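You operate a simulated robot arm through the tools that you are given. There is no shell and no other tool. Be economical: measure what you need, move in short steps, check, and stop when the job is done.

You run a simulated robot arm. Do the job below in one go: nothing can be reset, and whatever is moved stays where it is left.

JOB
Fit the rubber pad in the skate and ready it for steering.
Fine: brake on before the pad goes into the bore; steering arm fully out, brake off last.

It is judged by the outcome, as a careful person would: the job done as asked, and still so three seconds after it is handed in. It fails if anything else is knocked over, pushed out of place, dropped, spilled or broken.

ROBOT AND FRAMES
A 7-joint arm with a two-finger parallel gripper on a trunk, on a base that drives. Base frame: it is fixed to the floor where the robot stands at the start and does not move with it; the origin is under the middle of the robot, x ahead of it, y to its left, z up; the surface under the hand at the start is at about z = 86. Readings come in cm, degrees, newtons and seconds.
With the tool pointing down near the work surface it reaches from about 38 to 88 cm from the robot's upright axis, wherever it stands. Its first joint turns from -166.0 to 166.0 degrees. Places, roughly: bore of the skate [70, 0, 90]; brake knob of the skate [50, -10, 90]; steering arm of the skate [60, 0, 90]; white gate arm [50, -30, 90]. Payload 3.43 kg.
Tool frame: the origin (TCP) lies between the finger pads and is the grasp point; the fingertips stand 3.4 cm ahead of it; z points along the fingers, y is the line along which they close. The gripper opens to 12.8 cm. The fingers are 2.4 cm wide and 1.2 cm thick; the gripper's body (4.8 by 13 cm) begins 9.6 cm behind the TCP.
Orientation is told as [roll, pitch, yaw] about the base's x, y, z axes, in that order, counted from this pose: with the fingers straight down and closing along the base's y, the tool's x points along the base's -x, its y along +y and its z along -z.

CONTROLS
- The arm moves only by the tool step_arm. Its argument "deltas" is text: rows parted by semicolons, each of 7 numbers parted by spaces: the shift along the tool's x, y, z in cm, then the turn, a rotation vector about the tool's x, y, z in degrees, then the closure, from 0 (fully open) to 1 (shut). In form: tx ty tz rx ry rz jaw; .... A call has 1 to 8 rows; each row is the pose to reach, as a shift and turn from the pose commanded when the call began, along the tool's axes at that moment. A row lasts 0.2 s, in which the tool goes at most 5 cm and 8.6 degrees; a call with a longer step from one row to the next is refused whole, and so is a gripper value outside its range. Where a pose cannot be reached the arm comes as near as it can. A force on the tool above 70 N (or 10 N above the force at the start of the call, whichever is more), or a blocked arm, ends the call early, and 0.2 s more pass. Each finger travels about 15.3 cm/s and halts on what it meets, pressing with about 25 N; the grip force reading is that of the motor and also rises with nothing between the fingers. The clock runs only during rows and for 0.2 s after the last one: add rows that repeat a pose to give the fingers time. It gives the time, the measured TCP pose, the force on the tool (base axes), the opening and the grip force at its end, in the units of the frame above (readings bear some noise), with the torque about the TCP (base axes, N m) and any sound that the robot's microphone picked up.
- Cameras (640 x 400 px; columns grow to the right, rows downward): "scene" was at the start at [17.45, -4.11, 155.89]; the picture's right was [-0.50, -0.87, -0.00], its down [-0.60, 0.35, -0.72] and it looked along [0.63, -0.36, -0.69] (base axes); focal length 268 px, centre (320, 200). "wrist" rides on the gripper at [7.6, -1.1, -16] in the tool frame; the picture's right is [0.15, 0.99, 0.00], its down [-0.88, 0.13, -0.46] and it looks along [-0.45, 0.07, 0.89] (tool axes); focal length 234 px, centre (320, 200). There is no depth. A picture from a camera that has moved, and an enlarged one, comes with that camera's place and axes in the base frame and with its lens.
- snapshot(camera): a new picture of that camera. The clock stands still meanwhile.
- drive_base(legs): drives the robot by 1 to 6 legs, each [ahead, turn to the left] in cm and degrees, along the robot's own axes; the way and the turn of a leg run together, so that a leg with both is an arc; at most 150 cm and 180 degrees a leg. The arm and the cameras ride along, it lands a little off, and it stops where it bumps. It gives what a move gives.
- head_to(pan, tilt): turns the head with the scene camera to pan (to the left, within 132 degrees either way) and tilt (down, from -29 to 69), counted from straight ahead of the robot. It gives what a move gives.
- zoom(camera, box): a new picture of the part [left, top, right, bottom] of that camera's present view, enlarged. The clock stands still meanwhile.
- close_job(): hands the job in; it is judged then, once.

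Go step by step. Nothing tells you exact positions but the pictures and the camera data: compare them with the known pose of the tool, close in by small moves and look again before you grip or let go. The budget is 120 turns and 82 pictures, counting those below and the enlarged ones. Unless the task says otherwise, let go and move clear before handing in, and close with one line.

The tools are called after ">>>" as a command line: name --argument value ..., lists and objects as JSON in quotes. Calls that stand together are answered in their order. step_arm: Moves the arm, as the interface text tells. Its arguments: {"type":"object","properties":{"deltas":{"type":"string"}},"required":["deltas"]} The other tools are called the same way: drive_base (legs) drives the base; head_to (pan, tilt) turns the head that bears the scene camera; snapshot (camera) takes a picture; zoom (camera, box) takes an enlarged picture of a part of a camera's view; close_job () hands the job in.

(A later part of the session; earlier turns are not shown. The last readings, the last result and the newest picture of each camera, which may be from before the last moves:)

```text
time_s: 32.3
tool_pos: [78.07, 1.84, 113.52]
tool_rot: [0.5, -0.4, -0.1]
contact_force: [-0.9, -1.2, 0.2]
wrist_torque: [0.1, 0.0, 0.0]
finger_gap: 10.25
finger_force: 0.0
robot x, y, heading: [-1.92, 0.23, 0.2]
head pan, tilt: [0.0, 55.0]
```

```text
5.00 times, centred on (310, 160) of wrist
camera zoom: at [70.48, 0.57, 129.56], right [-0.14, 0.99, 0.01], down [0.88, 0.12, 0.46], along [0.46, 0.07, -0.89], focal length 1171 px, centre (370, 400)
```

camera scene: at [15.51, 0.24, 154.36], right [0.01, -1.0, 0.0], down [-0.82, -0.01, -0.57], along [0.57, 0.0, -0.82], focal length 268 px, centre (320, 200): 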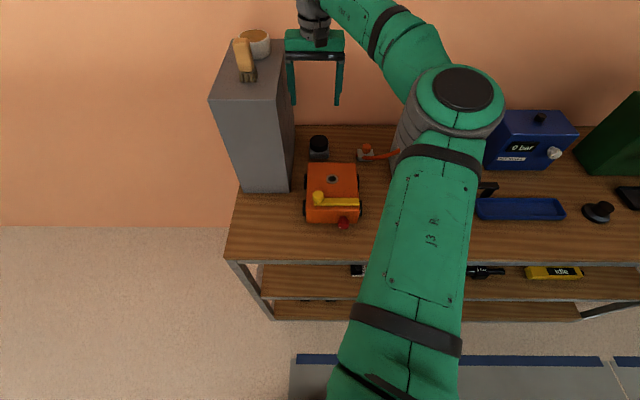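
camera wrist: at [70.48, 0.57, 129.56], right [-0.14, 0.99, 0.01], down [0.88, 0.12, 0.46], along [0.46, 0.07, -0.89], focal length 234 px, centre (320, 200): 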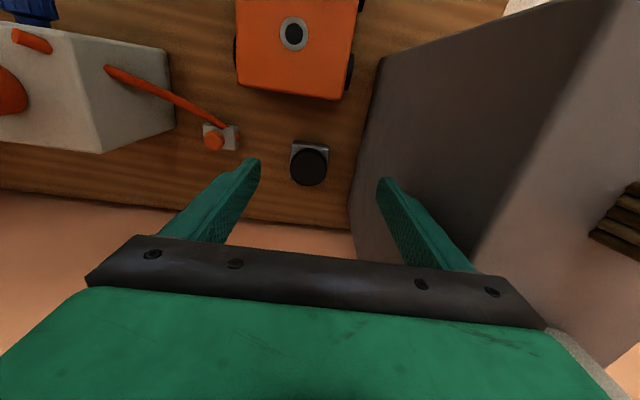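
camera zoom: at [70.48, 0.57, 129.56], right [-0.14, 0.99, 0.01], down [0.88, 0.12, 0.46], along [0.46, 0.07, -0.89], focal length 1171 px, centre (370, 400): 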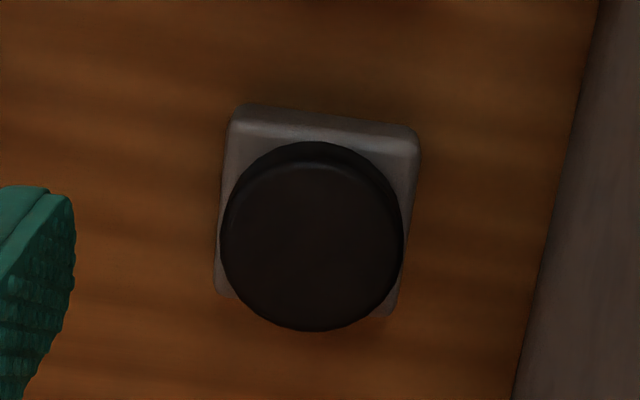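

>>> drive_base --legs '[[2.5, 0]]'

>>> step_arm --deltas "-1.5 -0.4 3 0 0 0 0.27; -3 -0.8 6 0 0 0 0.27; -3.8 -1 10 0 0 0 0.27; -4 -1.1 13 0 0 0 0.27"

>>> snapshot --camera "wrist"

>>> snapshot --camera "scene"

```text
time_s: 33.1
tool_pos: [80.67, 2.01, 113.64]
tool_rot: [0.5, -0.2, 0.0]
contact_force: [-0.1, 0.0, -0.6]
wrist_torque: [0.02, 0.0, 0.0]
finger_gap: 10.23
finger_force: 0.1
robot x, y, heading: [0.14, 0.1, 0.5]
head pan, tilt: [0.0, 55.0]
```

```text
time_s: 34.1
tool_pos: [84.42, 0.99, 100.41]
tool_rot: [0.5, -0.1, 0.0]
contact_force: [0.6, 0.4, 0.5]
wrist_torque: [-0.01, 0.01, -0.01]
finger_gap: 9.35
finger_force: 0.0
robot x, y, heading: [0.67, 0.07, 0.4]
head pan, tilt: [0.0, 55.0]
```

```text
40 pictures are left
camera wrist: at [76.97, -0.37, 116.42], right [-0.15, 0.99, 0.01], down [0.88, 0.13, 0.46], along [0.45, 0.07, -0.89], focal length 234 px, centre (320, 200)
```

wrist: 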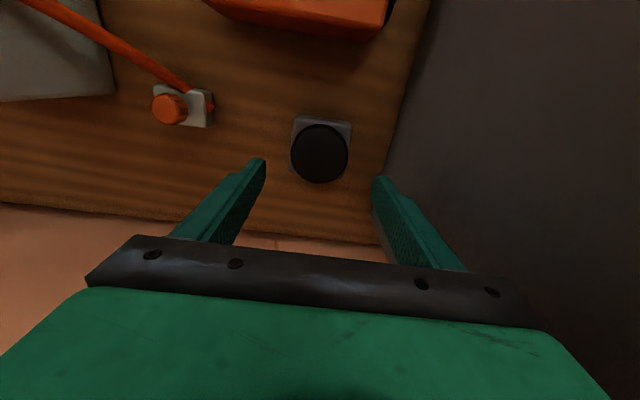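

```text
39 pictures are left
camera scene: at [18.08, 0.28, 154.36], right [0.01, -1.0, 0.0], down [-0.82, -0.01, -0.57], along [0.57, 0.0, -0.82], focal length 268 px, centre (320, 200)
```

scene: 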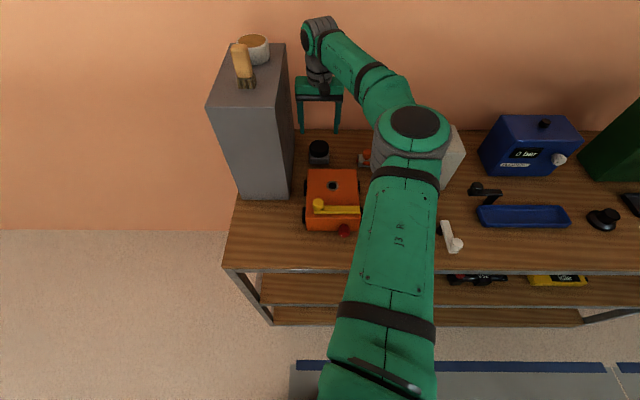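

>>> zoom --camera "wrist" --box '[240, 100, 400, 200]'

```text
4.00 times, centred on (320, 150) of wrist
camera zoom: at [76.97, -0.37, 116.42], right [-0.15, 0.99, 0.01], down [0.88, 0.13, 0.46], along [0.45, 0.07, -0.89], focal length 937 px, centre (320, 400)
```

zoom: 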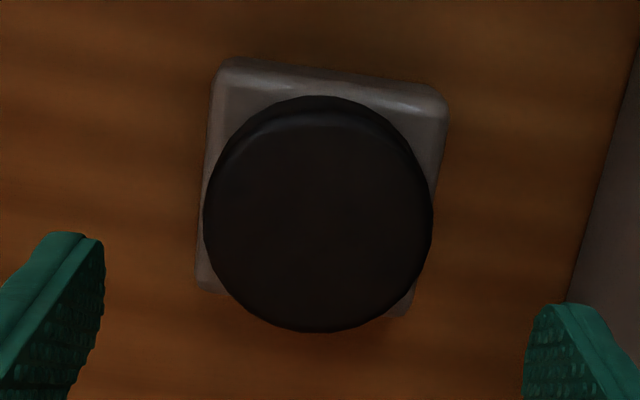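

>>> step_arm --deltas "0 0 3 0 0 0 0.27; 0 0 6 0 0 0 0.27; 0 0 7.6 0 0 0 0.27"

>>> zoom --camera "scene" --box '[280, 80, 400, 180]'

>>> snapshot --camera "wrist"

```text
time_s: 34.9
tool_pos: [84.73, 0.98, 92.91]
tool_rot: [0.6, -0.2, -0.1]
contact_force: [-0.7, -0.1, 0.6]
wrist_torque: [0.0, 0.0, -0.01]
finger_gap: 9.34
finger_force: 0.0
robot x, y, heading: [0.54, 0.34, 0.3]
head pan, tilt: [0.0, 55.0]
```

```text
4.00 times, centred on (340, 130) of scene
camera zoom: at [18.1, 0.28, 154.36], right [0.01, -1.0, 0.0], down [-0.82, -0.01, -0.57], along [0.57, 0.0, -0.82], focal length 1070 px, centre (240, 480)
```

zoom: 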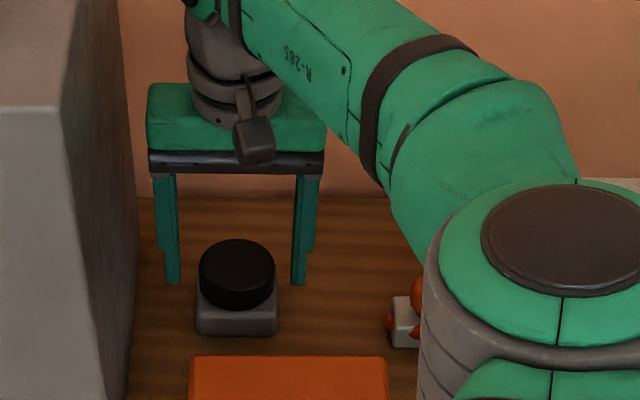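

```text
36 pictures are left
camera wrist: at [77.06, -0.27, 108.86], right [-0.15, 0.99, 0.01], down [0.88, 0.13, 0.46], along [0.45, 0.07, -0.89], focal length 234 px, centre (320, 200)
```

wrist: 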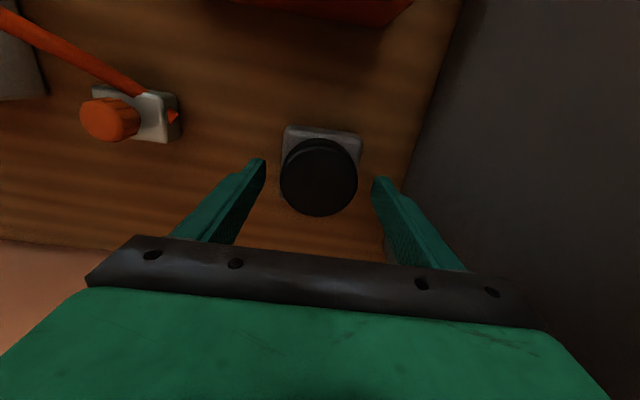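

>>> step_arm --deltas "0 0 0.2 0 0 0 0.4; 0 0 0.2 0 0 0 0.5; 0 0 0.2 0 0 0 0.6; 0 0 0.2 0 0 0 0.6; 0 0 0.2 0 0 0 0.6"

>>> zoom --camera "wrist" --box '[240, 110, 400, 230]'

```text
time_s: 36.1
tool_pos: [84.63, 1.08, 92.73]
tool_rot: [0.3, -0.3, -0.1]
contact_force: [-0.3, -8.1, -0.2]
wrist_torque: [-0.45, 0.01, 0.02]
finger_gap: 6.31
finger_force: 25.0
robot x, y, heading: [0.62, 0.07, 0.7]
head pan, tilt: [0.0, 55.0]
```

```text
3.33 times, centred on (320, 170) of wrist
camera zoom: at [77.08, -0.36, 108.66], right [-0.14, 0.99, 0.01], down [0.88, 0.13, 0.46], along [0.45, 0.07, -0.89], focal length 781 px, centre (320, 300)
```

zoom: 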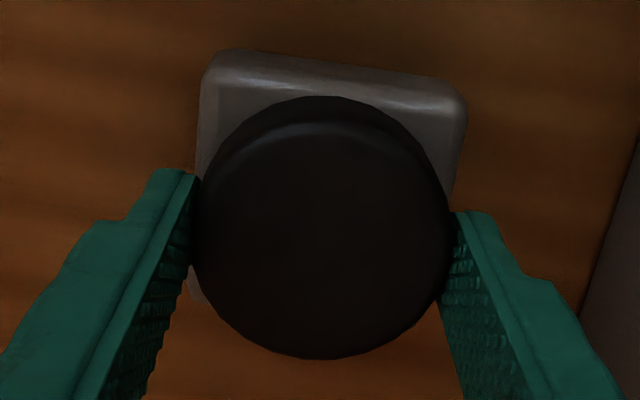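

>>> step_arm --deltas "0 -0.15 0 0 0 0 0.6; 0 -0.15 -1 0 0 0 0.6; 0 -0.15 -2 0 0 0 0.6; 0 -0.15 -4 0 0 0 0.6; 0 -0.15 -7 0 0 0 0.6; 0 -0.15 -10 0 0 0 0.6"

>>> zoom --camera "scene" --box '[280, 70, 400, 180]'

>>> zoom --camera "wrist" --box '[200, 30, 440, 230]'

```text
time_s: 37.5
tool_pos: [84.76, 0.78, 102.77]
tool_rot: [0.5, -0.3, -0.1]
contact_force: [0.4, 0.6, -1.3]
wrist_torque: [-0.02, -0.03, 0.0]
finger_gap: 6.34
finger_force: 25.0
robot x, y, heading: [0.29, -0.08, 0.5]
head pan, tilt: [0.0, 55.0]
```

```text
3.64 times, centred on (340, 125) of scene
camera zoom: at [18.12, 0.27, 154.35], right [0.01, -1.0, 0.0], down [-0.82, -0.01, -0.57], along [0.57, 0.0, -0.82], focal length 973 px, centre (247, 473)
```

zoom: 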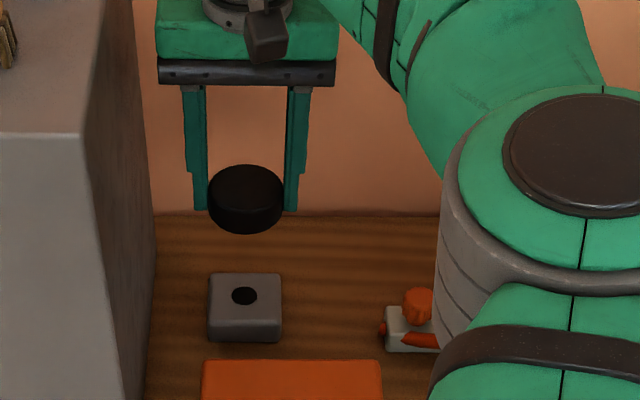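

```text
2.00 times, centred on (320, 130) of wrist
camera zoom: at [77.1, -0.53, 118.7], right [-0.15, 0.99, 0.01], down [0.88, 0.13, 0.46], along [0.45, 0.07, -0.89], focal length 468 px, centre (320, 340)
```

zoom: 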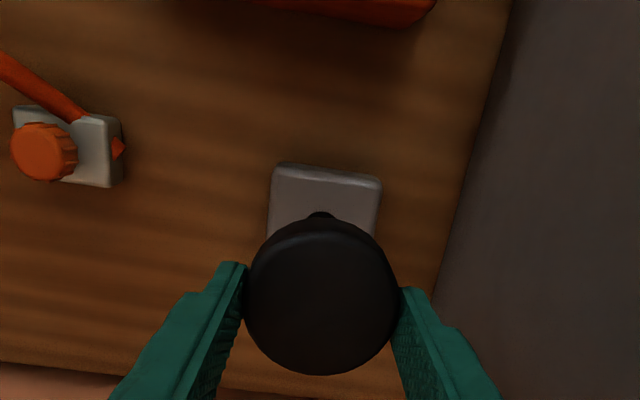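

>>> step_arm --deltas "0 -2.5 0 0 0 0 0.6; 0 -5 0 0 0 0 0.6; 0 -5 0 0 0 0 0.6"

>>> zoom --camera "wrist" --box '[240, 100, 440, 225]'

```text
time_s: 38.3
tool_pos: [84.68, -4.0, 102.79]
tool_rot: [0.5, -0.3, -0.2]
contact_force: [-0.1, 0.2, -1.0]
wrist_torque: [-0.01, 0.01, 0.0]
finger_gap: 6.3
finger_force: 25.6
robot x, y, heading: [0.63, 0.17, 0.3]
head pan, tilt: [0.0, 55.0]
```

```text
3.20 times, centred on (340, 162) of wrist
camera zoom: at [77.11, -5.4, 118.72], right [-0.15, 0.99, 0.01], down [0.88, 0.13, 0.46], along [0.45, 0.07, -0.89], focal length 749 px, centre (256, 320)
```

zoom: 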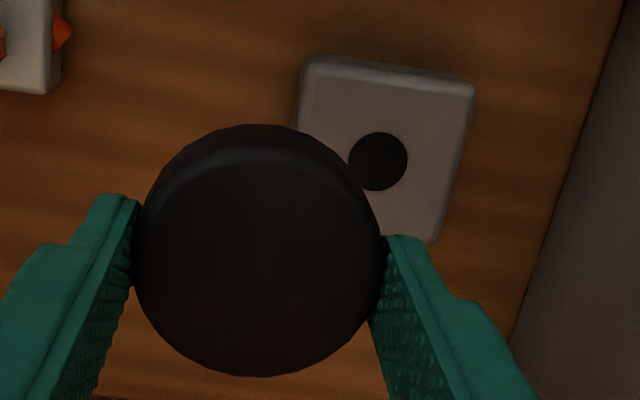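

>>> step_arm --deltas "2 0 -3.5 0 0 0 0.6; 5 -1 -5.4 0 0 0 0.6; 9 -2 -5.4 0 0 0 0.6; 13 -3 -5.4 0 0 0 0.6; 17 -3.5 -5.4 0 0 0 0.6; 19 -3.9 -5.4 0 0 0 0.6; 19 -3.9 -5.4 0 0 0 0.6"

>>> zoom --camera "wrist" --box '[240, 100, 440, 225]'

>>> snapshot --camera "scene"

```text
time_s: 39.9
tool_pos: [65.77, -8.09, 107.89]
tool_rot: [0.5, -0.2, -0.1]
contact_force: [-0.8, 0.0, -2.3]
wrist_torque: [0.02, 0.01, 0.0]
finger_gap: 6.27
finger_force: 25.0
robot x, y, heading: [0.59, -0.3, 0.4]
head pan, tilt: [0.0, 55.0]
```

```text
3.20 times, centred on (340, 162) of wrist
camera zoom: at [58.16, -9.45, 123.83], right [-0.14, 0.99, 0.01], down [0.88, 0.12, 0.46], along [0.45, 0.07, -0.89], focal length 749 px, centre (256, 320)
```

zoom: 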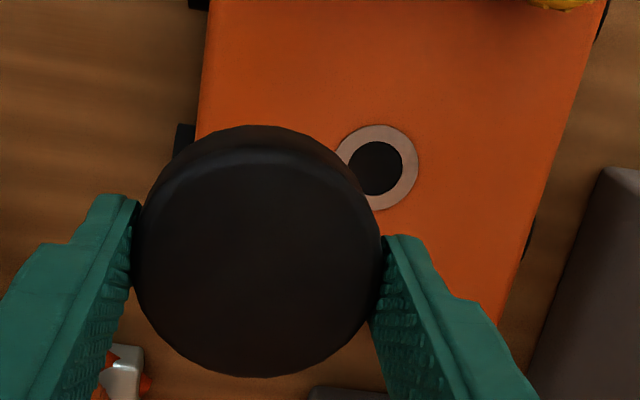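

```text
30 pictures are left
camera scene: at [18.1, 0.27, 154.36], right [0.01, -1.0, 0.0], down [-0.82, -0.01, -0.57], along [0.57, 0.0, -0.82], focal length 268 px, centre (320, 200)
```

scene: 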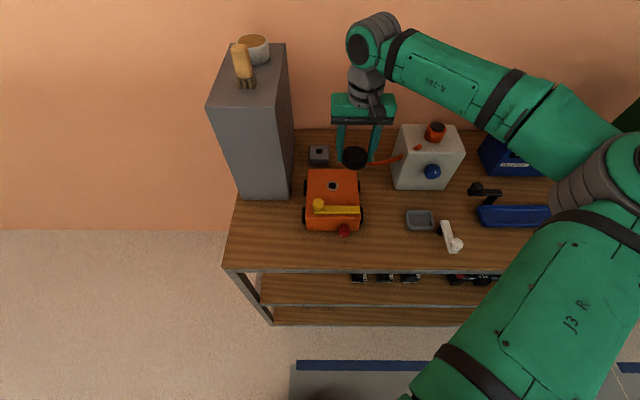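

>>> step_arm --deltas "-0.38 2.5 0 0 0 0 0.6; -0.38 5.09 0 0 0 0 0.6; -0.38 5.09 2 0 0 0 0.6; -0.38 5.09 4 0 0 0 0.6; -0.38 5.09 5 0 0 0 0.6"

>>> zoom --camera "scene" --box '[290, 130, 390, 220]'

```text
time_s: 41.1
tool_pos: [66.02, -3.05, 103.11]
tool_rot: [0.5, -0.2, -0.1]
contact_force: [-0.5, 0.1, -1.3]
wrist_torque: [-0.03, 0.0, -0.03]
finger_gap: 6.31
finger_force: 24.6
robot x, y, heading: [0.67, 0.3, 0.4]
head pan, tilt: [0.0, 55.0]
```

```text
4.44 times, centred on (340, 175) of scene
camera zoom: at [18.1, 0.27, 154.36], right [0.01, -1.0, 0.0], down [-0.82, -0.01, -0.57], along [0.57, 0.0, -0.82], focal length 1189 px, centre (231, 311)
```

zoom: 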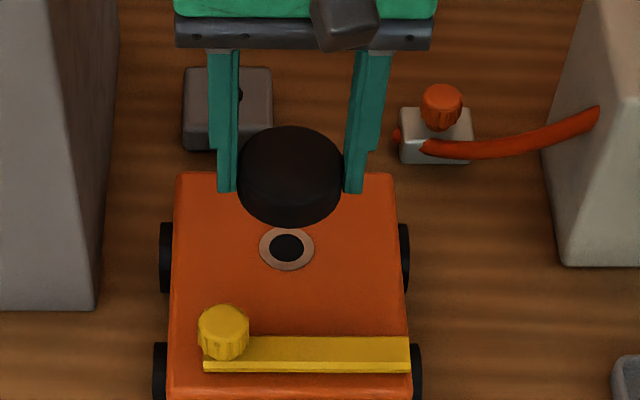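

>>> step_arm --deltas "0 0 0.7 0 0 0 0.6; 0 0 1.4 0 0 0 0.6; 0 0 2 0 0 0 0.6"

>>> step_arm --deltas "0 0 0.5 0 0 0 0.6; 0 0 1 0 0 0 0.6"

```text
time_s: 41.9
tool_pos: [66.16, -3.05, 101.14]
tool_rot: [0.6, -0.2, 0.0]
contact_force: [0.2, -0.9, -1.5]
wrist_torque: [-0.02, 0.01, -0.01]
finger_gap: 6.27
finger_force: 24.8
robot x, y, heading: [0.21, 0.12, 0.2]
head pan, tilt: [0.0, 55.0]
```

```text
time_s: 42.5
tool_pos: [65.99, -2.91, 100.15]
tool_rot: [0.5, -0.3, -0.2]
contact_force: [-0.5, 0.4, -1.6]
wrist_torque: [-0.04, 0.01, -0.01]
finger_gap: 6.31
finger_force: 25.2
robot x, y, heading: [0.54, -0.2, 0.5]
head pan, tilt: [0.0, 55.0]
```

>>> step_arm --deltas "0 0 0.5 0 0 0 0.6; 0 0 1 0 0 0 0.6"

>>> zoom --camera "scene" --box '[290, 130, 390, 220]'

```text
time_s: 43.1
tool_pos: [66.19, -2.84, 99.09]
tool_rot: [0.5, -0.1, -0.2]
contact_force: [-0.7, -0.1, -2.2]
wrist_torque: [-0.02, 0.02, -0.02]
finger_gap: 6.28
finger_force: 24.8
robot x, y, heading: [0.55, -0.15, 0.2]
head pan, tilt: [0.0, 55.0]
```

```text
4.44 times, centred on (340, 175) of scene
camera zoom: at [18.1, 0.27, 154.36], right [0.01, -1.0, 0.0], down [-0.82, -0.01, -0.57], along [0.57, 0.0, -0.82], focal length 1189 px, centre (231, 311)
```

zoom: 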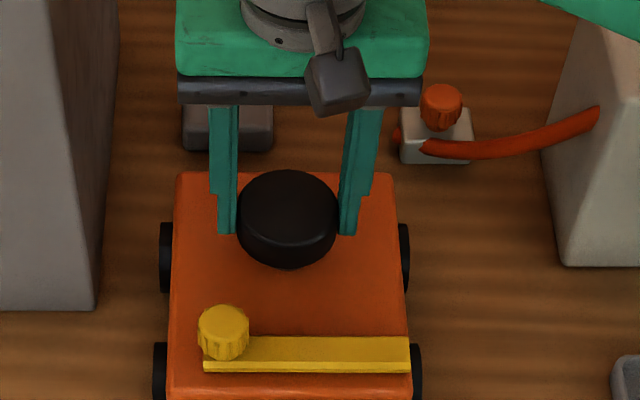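

>>> step_arm --deltas "0 0 0.4 0 0 0 0.6; 0 0 0.8 0 0 0 0.6"

>>> step_arm --deltas "0 0 0.3 0 0 0 0.6; 0 0 0.6 0 0 0 0.6"

```text
time_s: 43.7
tool_pos: [65.96, -3.07, 98.24]
tool_rot: [0.5, -0.2, -0.1]
contact_force: [1.7, -4.7, -1.3]
wrist_torque: [-0.71, -0.55, 1.07]
finger_gap: 6.38
finger_force: 25.4
robot x, y, heading: [0.13, 0.1, 0.2]
head pan, tilt: [0.0, 55.0]
```

```text
time_s: 44.3
tool_pos: [66.24, -3.16, 97.67]
tool_rot: [0.4, -0.3, -0.1]
contact_force: [-0.5, -8.9, 2.9]
wrist_torque: [-0.31, 0.43, 0.23]
finger_gap: 6.4
finger_force: 10.8
robot x, y, heading: [0.77, -0.16, 0.2]
head pan, tilt: [0.0, 55.0]
```

>>> zoom --camera "scene" --box '[290, 130, 390, 220]'

>>> zoom --camera "wrist" --box '[220, 60, 420, 240]'

```text
4.44 times, centred on (340, 175) of scene
camera zoom: at [18.09, 0.24, 154.36], right [0.01, -1.0, 0.0], down [-0.82, -0.01, -0.57], along [0.57, 0.0, -0.82], focal length 1189 px, centre (231, 311)
```

zoom: 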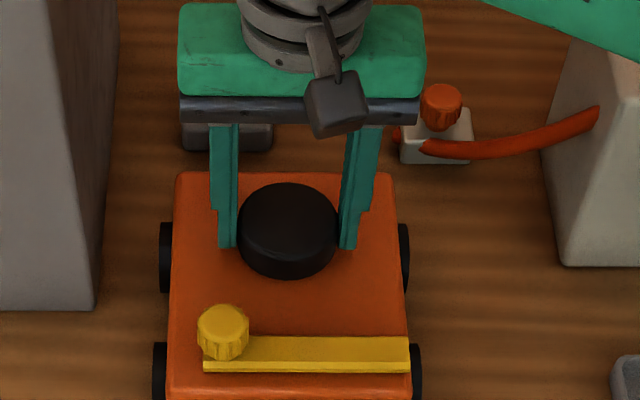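

```text
2.22 times, centred on (320, 150) of wrist
camera zoom: at [58.47, -4.35, 113.63], right [-0.14, 0.99, 0.01], down [0.88, 0.12, 0.46], along [0.45, 0.07, -0.89], focal length 520 px, centre (320, 311)
```

zoom: 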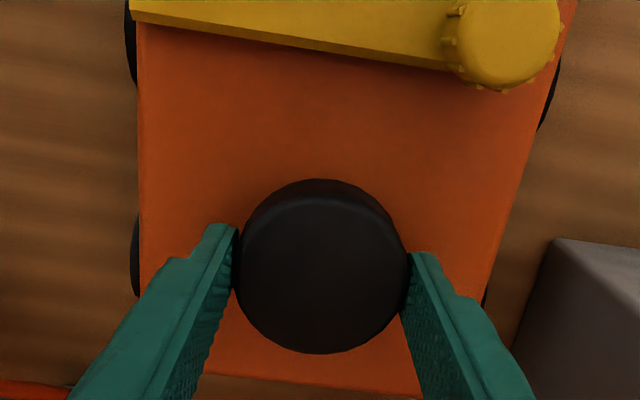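

>>> step_arm --deltas "0 -0.1 0.3 0 0 0 0.6; 0 -0.1 0.6 0 0 0 0.6; 0 -0.1 0.6 0 0 0 0.6"

>>> zoom --camera "scene" --box '[305, 155, 365, 200]'

```text
time_s: 45.1
tool_pos: [65.99, -3.12, 97.0]
tool_rot: [0.5, -0.1, -0.1]
contact_force: [1.0, -3.3, 6.2]
wrist_torque: [-0.78, -0.51, 1.09]
finger_gap: 6.39
finger_force: 24.8
robot x, y, heading: [0.59, -0.03, 0.4]
head pan, tilt: [0.0, 55.0]
```

```text
8.89 times, centred on (335, 178) of scene
camera zoom: at [18.08, 0.26, 154.36], right [0.01, -1.0, 0.0], down [-0.82, -0.01, -0.57], along [0.57, 0.0, -0.82], focal length 2379 px, centre (187, 400)
```

zoom: 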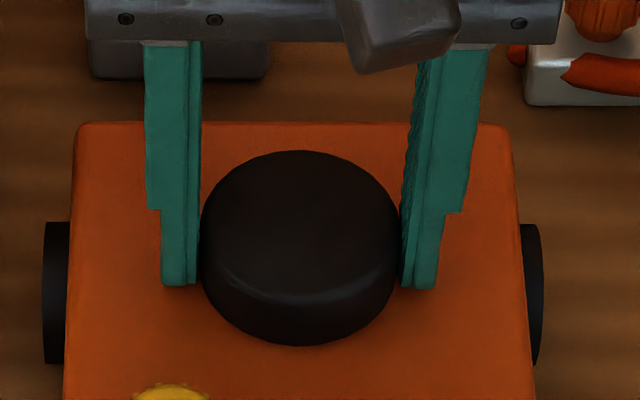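

>>> step_arm --deltas "0 0 0.2 0 0 0 0.6; 0 0 0.4 0 0 0 0.6; 0 0 0.4 0 0 0 0.6"

```text
time_s: 45.9
tool_pos: [66.09, -3.16, 96.93]
tool_rot: [0.5, -0.4, -0.1]
contact_force: [-4.2, -3.2, 43.1]
wrist_torque: [-2.3, 0.88, -0.44]
finger_gap: 6.37
finger_force: 24.9
robot x, y, heading: [0.89, 0.34, 0.5]
head pan, tilt: [0.0, 55.0]
```

>>> step_arm --deltas "0 0 -0.4 0 0 0 0.6; 0 0 -0.4 0 0 0 0.5; 0 0 -0.4 0 0 0 0.4; 0 0 -0.4 0 0 0 0.35; 0 0 -3 0 0 0 0.35; 0 0 -7 0 0 0 0.35; 0 0 -11 0 0 0 0.35"

>>> zoom --camera "scene" --box '[290, 130, 390, 220]'

>>> zoom --camera "wrist" --box '[220, 60, 420, 220]'

```text
time_s: 47.5
tool_pos: [66.23, -3.19, 107.86]
tool_rot: [0.6, -0.2, -0.1]
contact_force: [-0.7, -0.4, 0.6]
wrist_torque: [0.02, 0.06, -0.01]
finger_gap: 8.33
finger_force: 0.0
robot x, y, heading: [0.36, 0.04, 0.2]
head pan, tilt: [0.0, 55.0]
```

```text
4.44 times, centred on (340, 175) of scene
camera zoom: at [18.11, 0.26, 154.35], right [0.01, -1.0, 0.0], down [-0.82, -0.01, -0.57], along [0.57, 0.0, -0.82], focal length 1189 px, centre (231, 311)
```

zoom: 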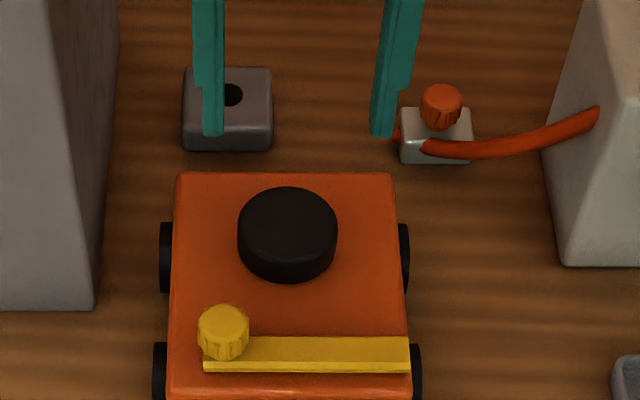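

```text
2.50 times, centred on (320, 140) of wrist
camera zoom: at [58.57, -4.57, 123.78], right [-0.15, 0.99, 0.01], down [0.88, 0.13, 0.46], along [0.45, 0.07, -0.89], focal length 585 px, centre (320, 350)
```

zoom: 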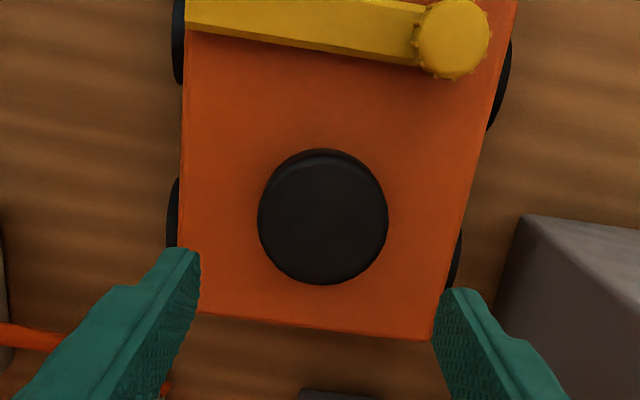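

Pad sits in the bore; I'll press on its top with closed fingers to make sure it is fully seated.

>>> step_arm --deltas "0.3 0 0 0 0 0 0.6; 0.3 0 0 0 0 0 0.9; 0.3 0 2 0 0 0 1; 0.3 0 5 0 0 0 1; 0.3 0 7 0 0 0 1"

>>> step_arm --deltas "0 0 0.5 0 0 0 1; 0 0 1 0 0 0 1; 0 0 1.3 0 0 0 1; 0 0 1.3 0 0 0 1"

```text
time_s: 48.7
tool_pos: [65.83, -3.13, 100.62]
tool_rot: [0.5, -0.2, 0.0]
contact_force: [-0.8, 0.0, -0.6]
wrist_torque: [0.0, 0.0, 0.0]
finger_gap: 0.0
finger_force: 24.8
robot x, y, heading: [0.71, 0.02, 0.4]
head pan, tilt: [0.0, 55.0]
```

```text
time_s: 49.7
tool_pos: [65.74, -3.11, 99.5]
tool_rot: [0.5, -0.4, -0.1]
contact_force: [-4.4, -1.3, 37.6]
wrist_torque: [-0.08, 0.39, -0.03]
finger_gap: 0.01
finger_force: 24.7
robot x, y, heading: [0.57, -0.01, 0.4]
head pan, tilt: [0.0, 55.0]
```

>>> step_arm --deltas "0 0 0.3 0 0 0 1; 0 0 0.3 0 0 0 1"

>>> step_arm --deltas "0 0 -3 0 0 0 1; 0 0 -7 0 0 0 0.8; 0 0 -10 0 0 0 0.7"

>>> zoom --camera "scene" --box '[290, 145, 390, 235]'

```text
time_s: 50.3
tool_pos: [65.83, -3.1, 99.56]
tool_rot: [0.6, -0.5, 0.0]
contact_force: [-10.0, -2.5, 15.5]
wrist_torque: [-0.12, 0.51, -0.01]
finger_gap: 0.02
finger_force: 25.8
robot x, y, heading: [0.61, 0.18, 0.4]
head pan, tilt: [0.0, 55.0]
stopped in row 2: the force on the tool passed its limit at 71 N (the readings are from after the stop); the commanded pose is now the measured one
```

```text
time_s: 51.1
tool_pos: [65.78, -3.15, 109.32]
tool_rot: [0.4, -0.5, -0.1]
contact_force: [0.0, 0.5, -0.4]
wrist_torque: [0.02, 0.02, 0.03]
finger_gap: 3.84
finger_force: 0.0
robot x, y, heading: [0.43, 0.4, 0.6]
head pan, tilt: [0.0, 55.0]
```

```text
4.44 times, centred on (340, 190) of scene
camera zoom: at [18.11, 0.26, 154.35], right [0.01, -1.0, 0.0], down [-0.82, -0.01, -0.57], along [0.57, 0.0, -0.82], focal length 1189 px, centre (231, 244)
```

zoom: 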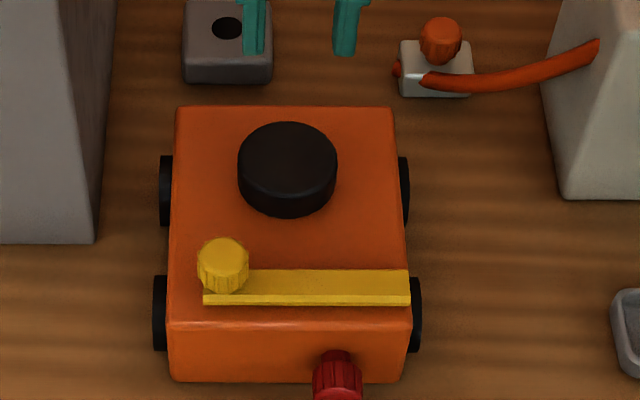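

>>> step_arm --deltas "3 1.5 0 0 0 0 0.53; 6 3 0 0 0 0 0.53; 8.8 4.1 1 0 0 0 0.53; 8.8 4.1 3 0 0 0 0.53"

>>> zoom --camera "wrist" --box '[220, 80, 420, 220]'

```text
time_s: 52.1
tool_pos: [57.01, 0.98, 106.43]
tool_rot: [0.6, -0.5, 0.0]
contact_force: [0.1, 0.1, -0.9]
wrist_torque: [-0.03, 0.0, 0.02]
finger_gap: 6.02
finger_force: 0.0
robot x, y, heading: [0.8, 0.11, 0.4]
head pan, tilt: [0.0, 55.0]
```

```text
2.86 times, centred on (320, 150) of wrist
camera zoom: at [49.35, -0.35, 122.36], right [-0.14, 0.99, 0.01], down [0.88, 0.13, 0.46], along [0.46, 0.07, -0.89], focal length 669 px, centre (320, 343)
```

zoom: 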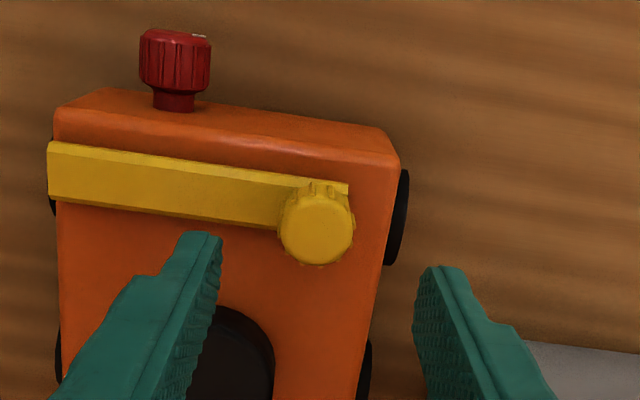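

>>> step_arm --deltas "0 -0.1 3 0 0 0 0.53; 0 -0.1 6 0 0 0 0.53; 0 -0.1 7.6 0 0 0 0.53; 0 -0.1 7.6 0 0 0 0.7; 0 -0.1 7.6 0 0 0 0.85; 0 -0.1 7.6 0 0 0 0.85"

>>> zoom --camera "scene" --box '[290, 165, 390, 255]'

```text
time_s: 53.5
tool_pos: [57.19, 1.0, 98.77]
tool_rot: [0.6, -0.5, 0.0]
contact_force: [-0.8, 13.4, -10.9]
wrist_torque: [-0.25, -0.71, 0.06]
finger_gap: 2.81
finger_force: 44.9
robot x, y, heading: [0.24, -0.25, 0.1]
head pan, tilt: [0.0, 55.0]
```

```text
4.44 times, centred on (340, 210) of scene
camera zoom: at [18.11, 0.32, 154.35], right [0.01, -1.0, 0.0], down [-0.82, -0.01, -0.57], along [0.57, 0.0, -0.82], focal length 1189 px, centre (231, 156)
```

zoom: 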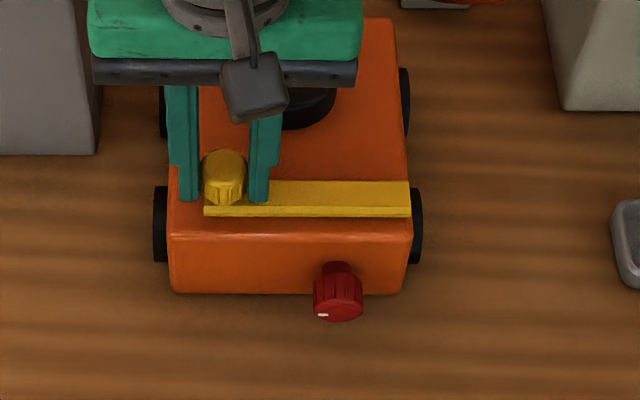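

>>> step_arm --deltas "0 0.3 0 0 0 0 0.85; 0 0.7 0 0 0 0 0.85"

>>> step_arm --deltas "0 -0.6 0 0 0 0 0.85; 0.3 -0.6 0 0 0 0 0.85; 0.7 -0.6 0 0 0 0 0.85"

```text
time_s: 54.1
tool_pos: [57.11, 0.96, 98.82]
tool_rot: [0.0, -0.4, -0.4]
contact_force: [-6.5, -40.2, -5.7]
wrist_torque: [-1.04, -0.09, -0.04]
finger_gap: 2.81
finger_force: 45.1
robot x, y, heading: [0.58, -0.23, 0.5]
head pan, tilt: [0.0, 55.0]
```

```text
time_s: 54.9
tool_pos: [56.56, 0.96, 98.66]
tool_rot: [0.4, -0.6, -0.1]
contact_force: [10.3, -26.5, -7.1]
wrist_torque: [-0.91, -0.79, 0.78]
finger_gap: 2.85
finger_force: 45.4
robot x, y, heading: [1.27, 0.11, 0.8]
head pan, tilt: [0.0, 55.0]
```

Sideways is stiff, but it gives towards the robot – a hinge at the right end, I think. Checking that only the arm moved.

>>> step_arm --deltas "0.5 -0.1 0 0 0 0 0.85; 1 -0.2 0 0 0 0 0.85; 1.5 -0.3 0 0 0 0 0.85"

>>> zoom --camera "scene" --box '[290, 165, 390, 255]'

```text
time_s: 55.7
tool_pos: [54.93, 0.66, 98.77]
tool_rot: [0.6, -0.6, 0.0]
contact_force: [7.9, -13.1, 6.2]
wrist_torque: [-1.08, -0.46, 0.46]
finger_gap: 2.93
finger_force: 45.1
robot x, y, heading: [0.46, 0.3, 0.3]
head pan, tilt: [0.0, 55.0]
```

```text
4.44 times, centred on (340, 210) of scene
camera zoom: at [18.1, 0.22, 154.35], right [0.01, -1.0, 0.0], down [-0.82, 0.0, -0.57], along [0.57, 0.0, -0.82], focal length 1189 px, centre (231, 156)
```

zoom: 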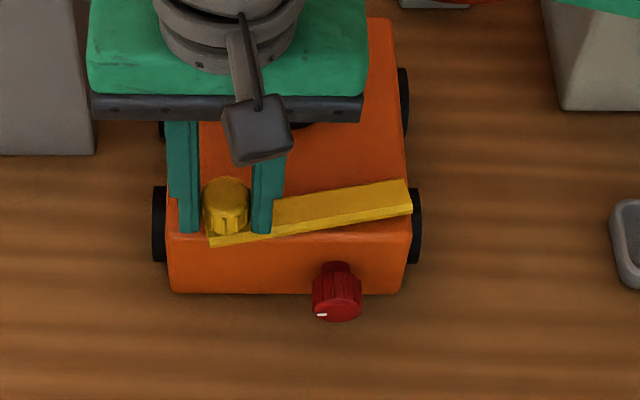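

The arm swings about its right end towards the robot, skate unmoved. I continue along the arc.

>>> step_arm --deltas "1.2 -0.4 0 0 0 -8 0.85; 2.3 -0.95 0 0 0 -16 0.85; 3.37 -1.65 0 0 0 -24 0.85; 4.2 -2.4 0 0 0 -31 0.85"

```text
time_s: 56.7
tool_pos: [50.69, -1.6, 98.51]
tool_rot: [0.3, -0.8, 31.1]
contact_force: [-3.0, 3.9, 25.2]
wrist_torque: [-0.25, -0.38, 0.05]
finger_gap: 2.89
finger_force: 45.2
robot x, y, heading: [0.48, 0.31, 0.4]
head pan, tilt: [0.0, 55.0]
```

>>> step_arm --deltas "1.2 -0.4 -0.2 0 0 -8 0.85; 2.3 -0.97 -0.2 0 0 -16 0.85; 3.36 -1.67 -0.2 0 0 -24 0.85; 4.2 -2.4 -0.2 0 0 -31 0.85"

>>> zoom --camera "scene" --box '[290, 165, 390, 255]'

```text
time_s: 57.7
tool_pos: [48.47, -4.69, 98.63]
tool_rot: [0.3, -0.6, 55.1]
contact_force: [-36.9, 21.8, -25.3]
wrist_torque: [-0.35, 0.4, 0.4]
finger_gap: 2.84
finger_force: 44.8
out of reach, approached as far as the arm can: row 4
robot x, y, heading: [0.39, 0.27, 0.3]
head pan, tilt: [0.0, 55.0]
```

```text
4.44 times, centred on (340, 210) of scene
camera zoom: at [17.98, 0.34, 154.37], right [0.01, -1.0, 0.0], down [-0.82, -0.01, -0.57], along [0.57, 0.0, -0.82], focal length 1189 px, centre (231, 156)
```

zoom: 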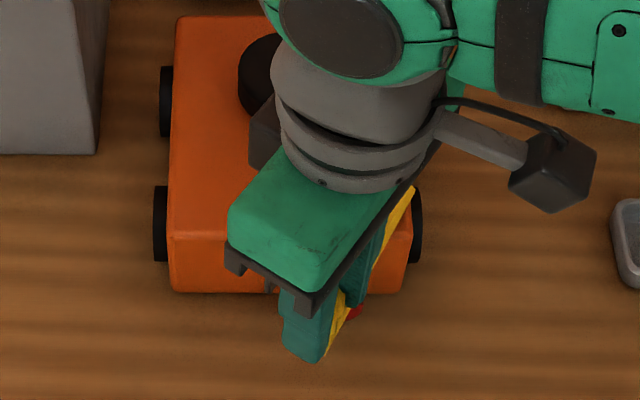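

>>> step_arm --deltas "1.31 -0.34 -0.1 0 0 0 0.85; 2.53 -0.85 -0.1 0 0 0 0.85"

```text
time_s: 58.3
tool_pos: [47.9, -5.9, 98.86]
tool_rot: [0.4, -0.4, 55.1]
contact_force: [-46.0, 21.9, -20.3]
wrist_torque: [0.26, 0.44, 0.71]
finger_gap: 2.92
finger_force: 45.0
out of reach, approached as far as the arm can: row 2
robot x, y, heading: [0.39, 0.11, 0.7]
head pan, tilt: [0.0, 55.0]
```

The arm is folded too tightly here. I let go, lift, back the base off, and regrip the knob.

>>> step_arm --deltas "0 0 0 0 0 0 0.7; 0 0 0 0 0 0 0.55; 0 0 -2 0 0 0 0.55; 0 0 -6 0 0 0 0.55; 0 0 -10 0 0 0 0.55; 0 0 -14 0 0 0 0.55"

>>> drive_base --legs '[[-16, 0]]'

>>> step_arm --deltas "0 0 0 0 0 8 0.55; 0 0 0 0 0 16 0.55; 0 0 0 0 0 24 0.55; 0 0 0 0 0 32 0.55; 0 0 0 0 0 40 0.55; 0 0 0 0 0 48 0.55; 0 0 0 0 0 55 0.55"

>>> zoom --camera "scene" --box '[290, 100, 390, 190]'

```text
time_s: 59.7
tool_pos: [48.09, -6.3, 112.99]
tool_rot: [0.0, -0.7, 54.9]
contact_force: [-0.7, -0.2, 0.3]
wrist_torque: [-0.01, -0.01, -0.02]
finger_gap: 5.76
finger_force: 0.2
robot x, y, heading: [0.37, -0.03, -0.1]
head pan, tilt: [0.0, 55.0]
```

```text
time_s: 61.1
tool_pos: [32.1, -6.53, 113.09]
tool_rot: [0.0, -0.7, 54.7]
contact_force: [0.6, -0.6, -0.6]
wrist_torque: [0.01, 0.01, 0.03]
finger_gap: 5.77
finger_force: 0.0
robot x, y, heading: [-15.08, -0.34, 0.1]
head pan, tilt: [0.0, 55.0]
```

```text
time_s: 62.7
tool_pos: [32.06, -6.5, 113.08]
tool_rot: [0.5, -0.5, -0.6]
contact_force: [-0.6, 0.3, -0.1]
wrist_torque: [-0.02, -0.01, 0.03]
finger_gap: 5.77
finger_force: 0.0
robot x, y, heading: [-15.27, -0.21, 0.1]
head pan, tilt: [0.0, 55.0]
```

```text
4.44 times, centred on (340, 145) of scene
camera zoom: at [2.09, 0.13, 154.36], right [0.0, -1.0, 0.0], down [-0.82, 0.0, -0.57], along [0.57, 0.0, -0.82], focal length 1189 px, centre (231, 444)
```

zoom: 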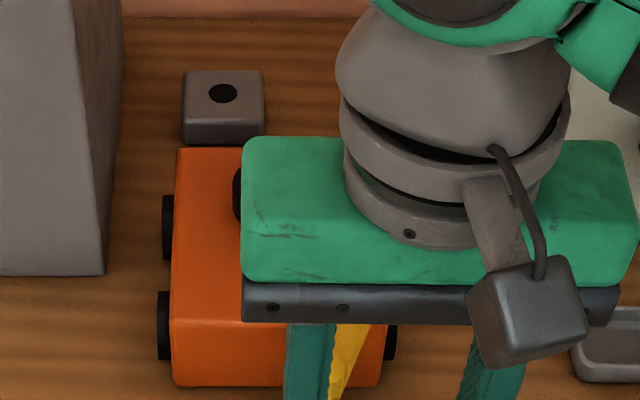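

>>> step_arm --deltas "-4 0.2 0 0 0 0 0.53; -8 0.4 0 0 0 0 0.53; -12 0.5 2 0 0 0 0.53; -15.8 0.5 5 0 0 0 0.53; -15.8 0.5 6.5 0 0 0 0.53"

>>> zoom --camera "wrist" --box '[200, 50, 440, 220]'

```text
time_s: 63.9
tool_pos: [48.07, -6.09, 106.69]
tool_rot: [0.5, -0.5, -0.3]
contact_force: [0.5, 0.5, 0.7]
wrist_torque: [-0.01, 0.02, -0.02]
finger_gap: 6.02
finger_force: 0.1
robot x, y, heading: [-15.28, 0.27, 0.1]
head pan, tilt: [0.0, 55.0]
```

```text
2.35 times, centred on (320, 135) of wrist
camera zoom: at [40.29, -7.35, 122.6], right [-0.14, 0.99, 0.01], down [0.88, 0.12, 0.47], along [0.46, 0.07, -0.89], focal length 551 px, centre (320, 353)
```

zoom: 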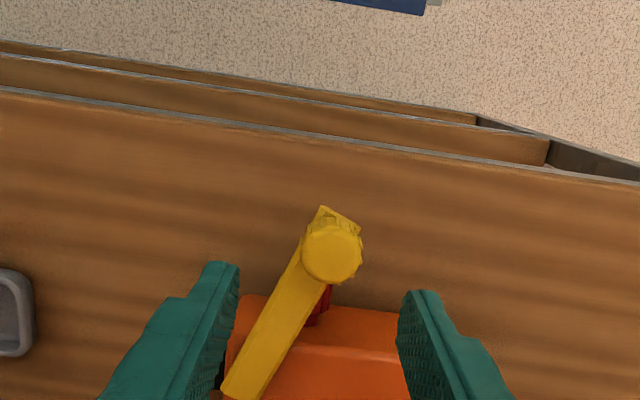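

>>> step_arm --deltas "0.15 0.5 3 0 0 0 0.53; 0.15 0.5 6 0 0 0 0.53; 0.15 0.5 7.8 0 0 0 0.53; 0.15 0.5 7.8 0 0 0 0.7; 0.15 0.5 7.8 0 0 0 0.85; 0.15 0.5 7.8 0 0 0 0.85"

```text
time_s: 65.3
tool_pos: [47.86, -5.52, 99.06]
tool_rot: [0.5, -0.6, -0.5]
contact_force: [-1.0, -1.0, -3.7]
wrist_torque: [-0.47, -0.42, -0.17]
finger_gap: 2.82
finger_force: 44.5
robot x, y, heading: [-15.42, 0.05, 0.1]
head pan, tilt: [0.0, 55.0]
```

>>> step_arm --deltas "0.2 -0.7 0 0 0 0 0.85; 0.3 -1.4 0 0 0 0 0.85; 0.38 -2.2 0 0 0 0 0.85; 0.4 -3 0 0 0 0 0.85"

>>> snapshot --camera "wrist"

```text
time_s: 66.3
tool_pos: [47.43, -8.45, 99.12]
tool_rot: [0.5, -0.5, -0.5]
contact_force: [-6.0, 4.9, 14.9]
wrist_torque: [-0.42, 0.03, 0.39]
finger_gap: 2.94
finger_force: 44.9
robot x, y, heading: [-15.66, -0.22, -0.2]
head pan, tilt: [0.0, 55.0]
```

```text
15 pictures are left
camera wrist: at [39.71, -9.7, 114.92], right [-0.14, 0.99, 0.01], down [0.88, 0.12, 0.47], along [0.46, 0.07, -0.89], focal length 234 px, centre (320, 200)
```

wrist: 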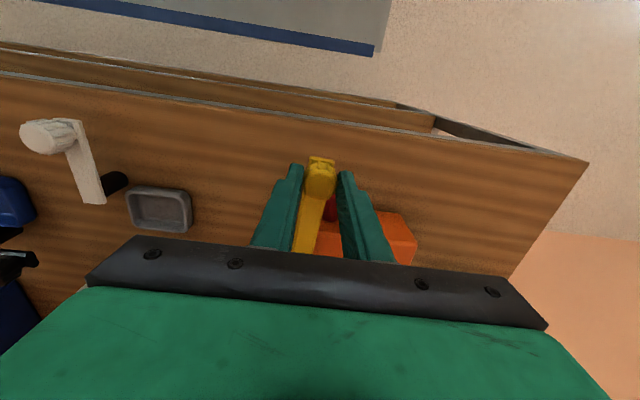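

>>> step_arm --deltas "0 -0.7 0 0 0 0 0.85; -0.1 -1.4 0 0 0 0 0.85; -0.25 -2.1 0 0 0 0 0.85"

```text
time_s: 67.1
tool_pos: [47.43, -9.2, 99.0]
tool_rot: [1.6, -0.6, 0.6]
contact_force: [-2.6, 19.2, 5.4]
wrist_torque: [-0.67, 0.3, 0.29]
finger_gap: 2.98
finger_force: 44.8
robot x, y, heading: [-15.57, 0.17, 0.2]
head pan, tilt: [0.0, 55.0]
stopped in row 3: the force on the tool passed its limit at 75 N (the readings are from after the stop); the commanded pose is now the measured one
```

It met its end stop: steering arm fully out. Release and check.

>>> step_arm --deltas "0 0.1 0 0 0 0 0.85; 0 0.1 0 0 0 0 0.7; 0 0.1 0 0 0 0 0.55; 0 0.1 -3 0 0 0 0.55; 0 0.1 -7 0 0 0 0.55; 0 0.1 -11 0 0 0 0.55"

>>> zoom --camera "wrist" --box '[220, 80, 440, 240]'

>>> snapshot --camera "scene"

```text
time_s: 68.5
tool_pos: [47.33, -9.87, 109.76]
tool_rot: [1.4, -0.4, 0.4]
contact_force: [0.2, -0.2, -0.1]
wrist_torque: [0.01, 0.02, 0.0]
finger_gap: 5.79
finger_force: 0.0
robot x, y, heading: [-15.69, 0.36, -0.3]
head pan, tilt: [0.0, 55.0]
```

```text
2.50 times, centred on (330, 160) of wrist
camera zoom: at [39.69, -11.5, 125.78], right [-0.15, 0.99, 0.02], down [0.88, 0.13, 0.46], along [0.46, 0.09, -0.89], focal length 585 px, centre (295, 300)
```

zoom: 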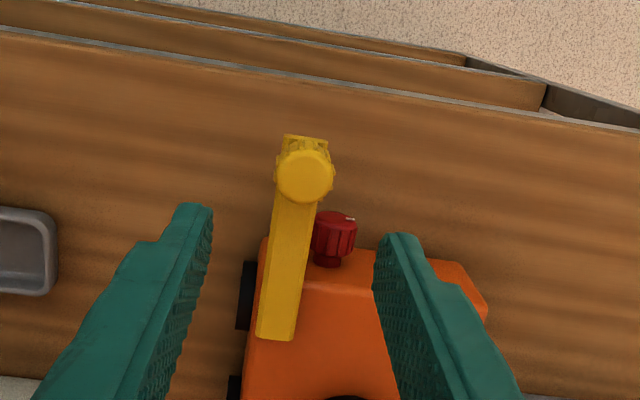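

```text
13 pictures are left
camera scene: at [2.1, 0.13, 154.35], right [0.0, -1.0, 0.0], down [-0.82, 0.0, -0.57], along [0.57, 0.0, -0.82], focal length 268 px, centre (320, 200)
```

scene: 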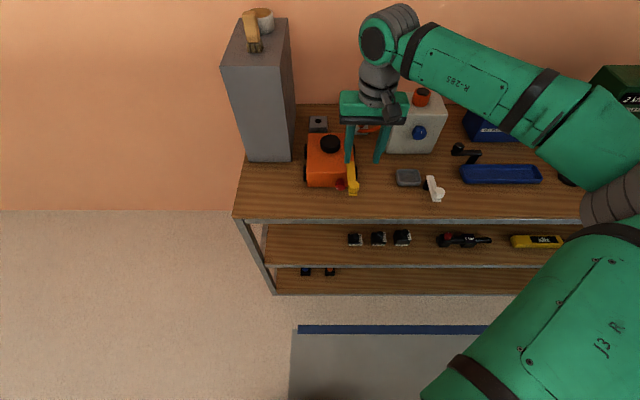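

Arm is straight out and parked. Last comes the brake: I'll reposition the base a bit to the left so that the hand can point fully horizontal, under and clear of the yellow bar.

>>> drive_base --legs '[[0, -20], [-16, 0], [0, 20]]'

>>> step_arm --deltas "0 0 0 0 -8 0 0.5; 0 0 0 0 -16 0 0.5; 0 0 0 0 -24 0 0.5; 0 0 0 0 -32 0 0.5; 0 0 0 0 -40 0 0.5; 0 0 0 0 -48 0 0.5; 0 0 0 0 -56 0 0.5; 0 0 0 0 -64 0 0.5"

```text
time_s: 72.4
tool_pos: [32.37, -3.86, 109.83]
tool_rot: [1.6, -0.5, 1.0]
contact_force: [-0.5, 0.2, 0.4]
wrist_torque: [0.03, 0.0, 0.0]
finger_gap: 5.76
finger_force: 0.0
robot x, y, heading: [-30.47, 5.91, 0.7]
head pan, tilt: [0.0, 55.0]
```

```text
time_s: 74.2
tool_pos: [32.23, -3.74, 109.92]
tool_rot: [3.5, -64.5, -2.1]
contact_force: [0.1, 0.0, -0.2]
wrist_torque: [0.0, 0.0, 0.01]
finger_gap: 6.41
finger_force: 0.0
robot x, y, heading: [-30.71, 5.5, 0.8]
head pan, tilt: [0.0, 55.0]
```

>>> step_arm --deltas "2.7 -0.5 3 0 -5 0 0.5; 5.4 -1 6 0 -10 0 0.5; 8.1 -1.5 9 0 -15 0 0.5; 10.9 -2 12.2 0 -20 0 0.5; 13.7 -2.4 15.4 0 -21 0 0.5"

>>> snapshot --camera "wrist"

```text
time_s: 75.4
tool_pos: [40.58, -7.38, 91.16]
tool_rot: [23.8, -84.9, -21.9]
contact_force: [0.9, -1.2, -0.9]
wrist_torque: [-0.02, -0.02, 0.03]
finger_gap: 6.41
finger_force: 0.0
out of reach, approached as far as the arm can: row 3, 4, 5
robot x, y, heading: [-30.56, 5.71, 0.9]
head pan, tilt: [0.0, 55.0]
```

```text
12 pictures are left
camera wrist: at [24.13, -8.96, 84.97], right [-0.04, 0.99, -0.11], down [-0.39, 0.09, 0.92], along [0.92, 0.08, 0.38], focal length 234 px, centre (320, 200)
```

wrist: 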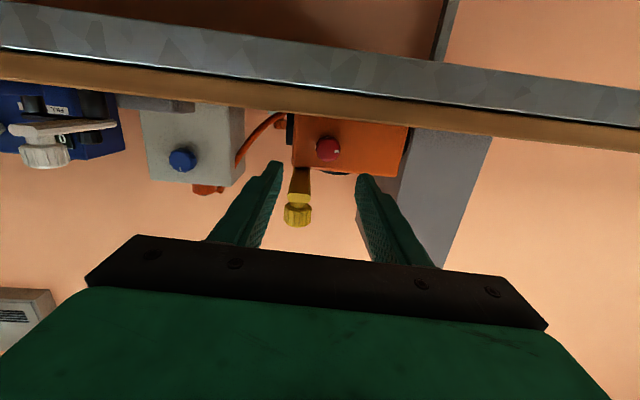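

>>> step_arm --deltas "0.23 0.8 0 0 0 0 0.5; 0.23 0.8 3 0 0 0 0.5; 0.23 0.8 6 0 0 0 0.5"

>>> zoom --camera "wrist" --box '[240, 110, 420, 240]'

```text
time_s: 76.2
tool_pos: [45.73, -8.09, 89.17]
tool_rot: [22.1, -84.8, -20.1]
contact_force: [-0.7, -0.2, 0.4]
wrist_torque: [-0.01, 0.0, -0.01]
finger_gap: 6.42
finger_force: 0.1
out of reach, approached as far as the arm can: row 1, 2, 3
robot x, y, heading: [-30.52, 5.86, 0.6]
head pan, tilt: [0.0, 55.0]
```

```text
3.08 times, centred on (330, 175) of wrist
camera zoom: at [29.22, -9.54, 82.87], right [-0.04, 0.99, -0.11], down [-0.39, 0.09, 0.92], along [0.92, 0.08, 0.38], focal length 720 px, centre (289, 277)
```

zoom: 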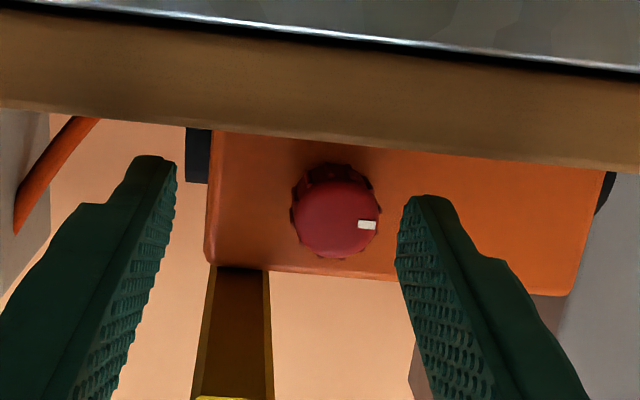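

>>> step_arm --deltas "-0.6 0.9 0 0 3 0 0.5; -1.2 1.9 0 0 6 0 0.5; -1.2 1.9 0 0 6 0 0.5"

```text
time_s: 77.0
tool_pos: [45.07, -7.4, 89.42]
tool_rot: [9.2, -79.2, -7.4]
contact_force: [-0.8, 0.2, -0.6]
wrist_torque: [0.02, -0.02, 0.02]
finger_gap: 6.4
finger_force: 0.0
out of reach, approached as far as the arm can: row 1, 2, 3
robot x, y, heading: [-30.73, 5.75, 0.6]
head pan, tilt: [0.0, 55.0]
```

>>> drive_base --legs '[[1.5, 1.0]]'

>>> step_arm --deltas "-0.5 0 0 0 0 0 0.5; -0.9 0 0 0 0 0 0.5; -0.9 0 0 0 0 0 0.5"

```text
time_s: 77.7
tool_pos: [46.76, -6.11, 89.34]
tool_rot: [9.2, -79.2, -6.6]
contact_force: [0.9, -0.4, -0.2]
wrist_torque: [0.01, 0.05, -0.01]
finger_gap: 6.41
finger_force: 0.0
robot x, y, heading: [-29.09, 5.5, 1.7]
head pan, tilt: [0.0, 55.0]
```

```text
time_s: 78.5
tool_pos: [46.92, -6.09, 90.2]
tool_rot: [9.1, -79.2, -6.5]
contact_force: [1.0, 0.7, 0.7]
wrist_torque: [0.0, -0.01, -0.03]
finger_gap: 6.43
finger_force: 0.1
robot x, y, heading: [-28.51, 5.65, 1.8]
head pan, tilt: [0.0, 55.0]
```

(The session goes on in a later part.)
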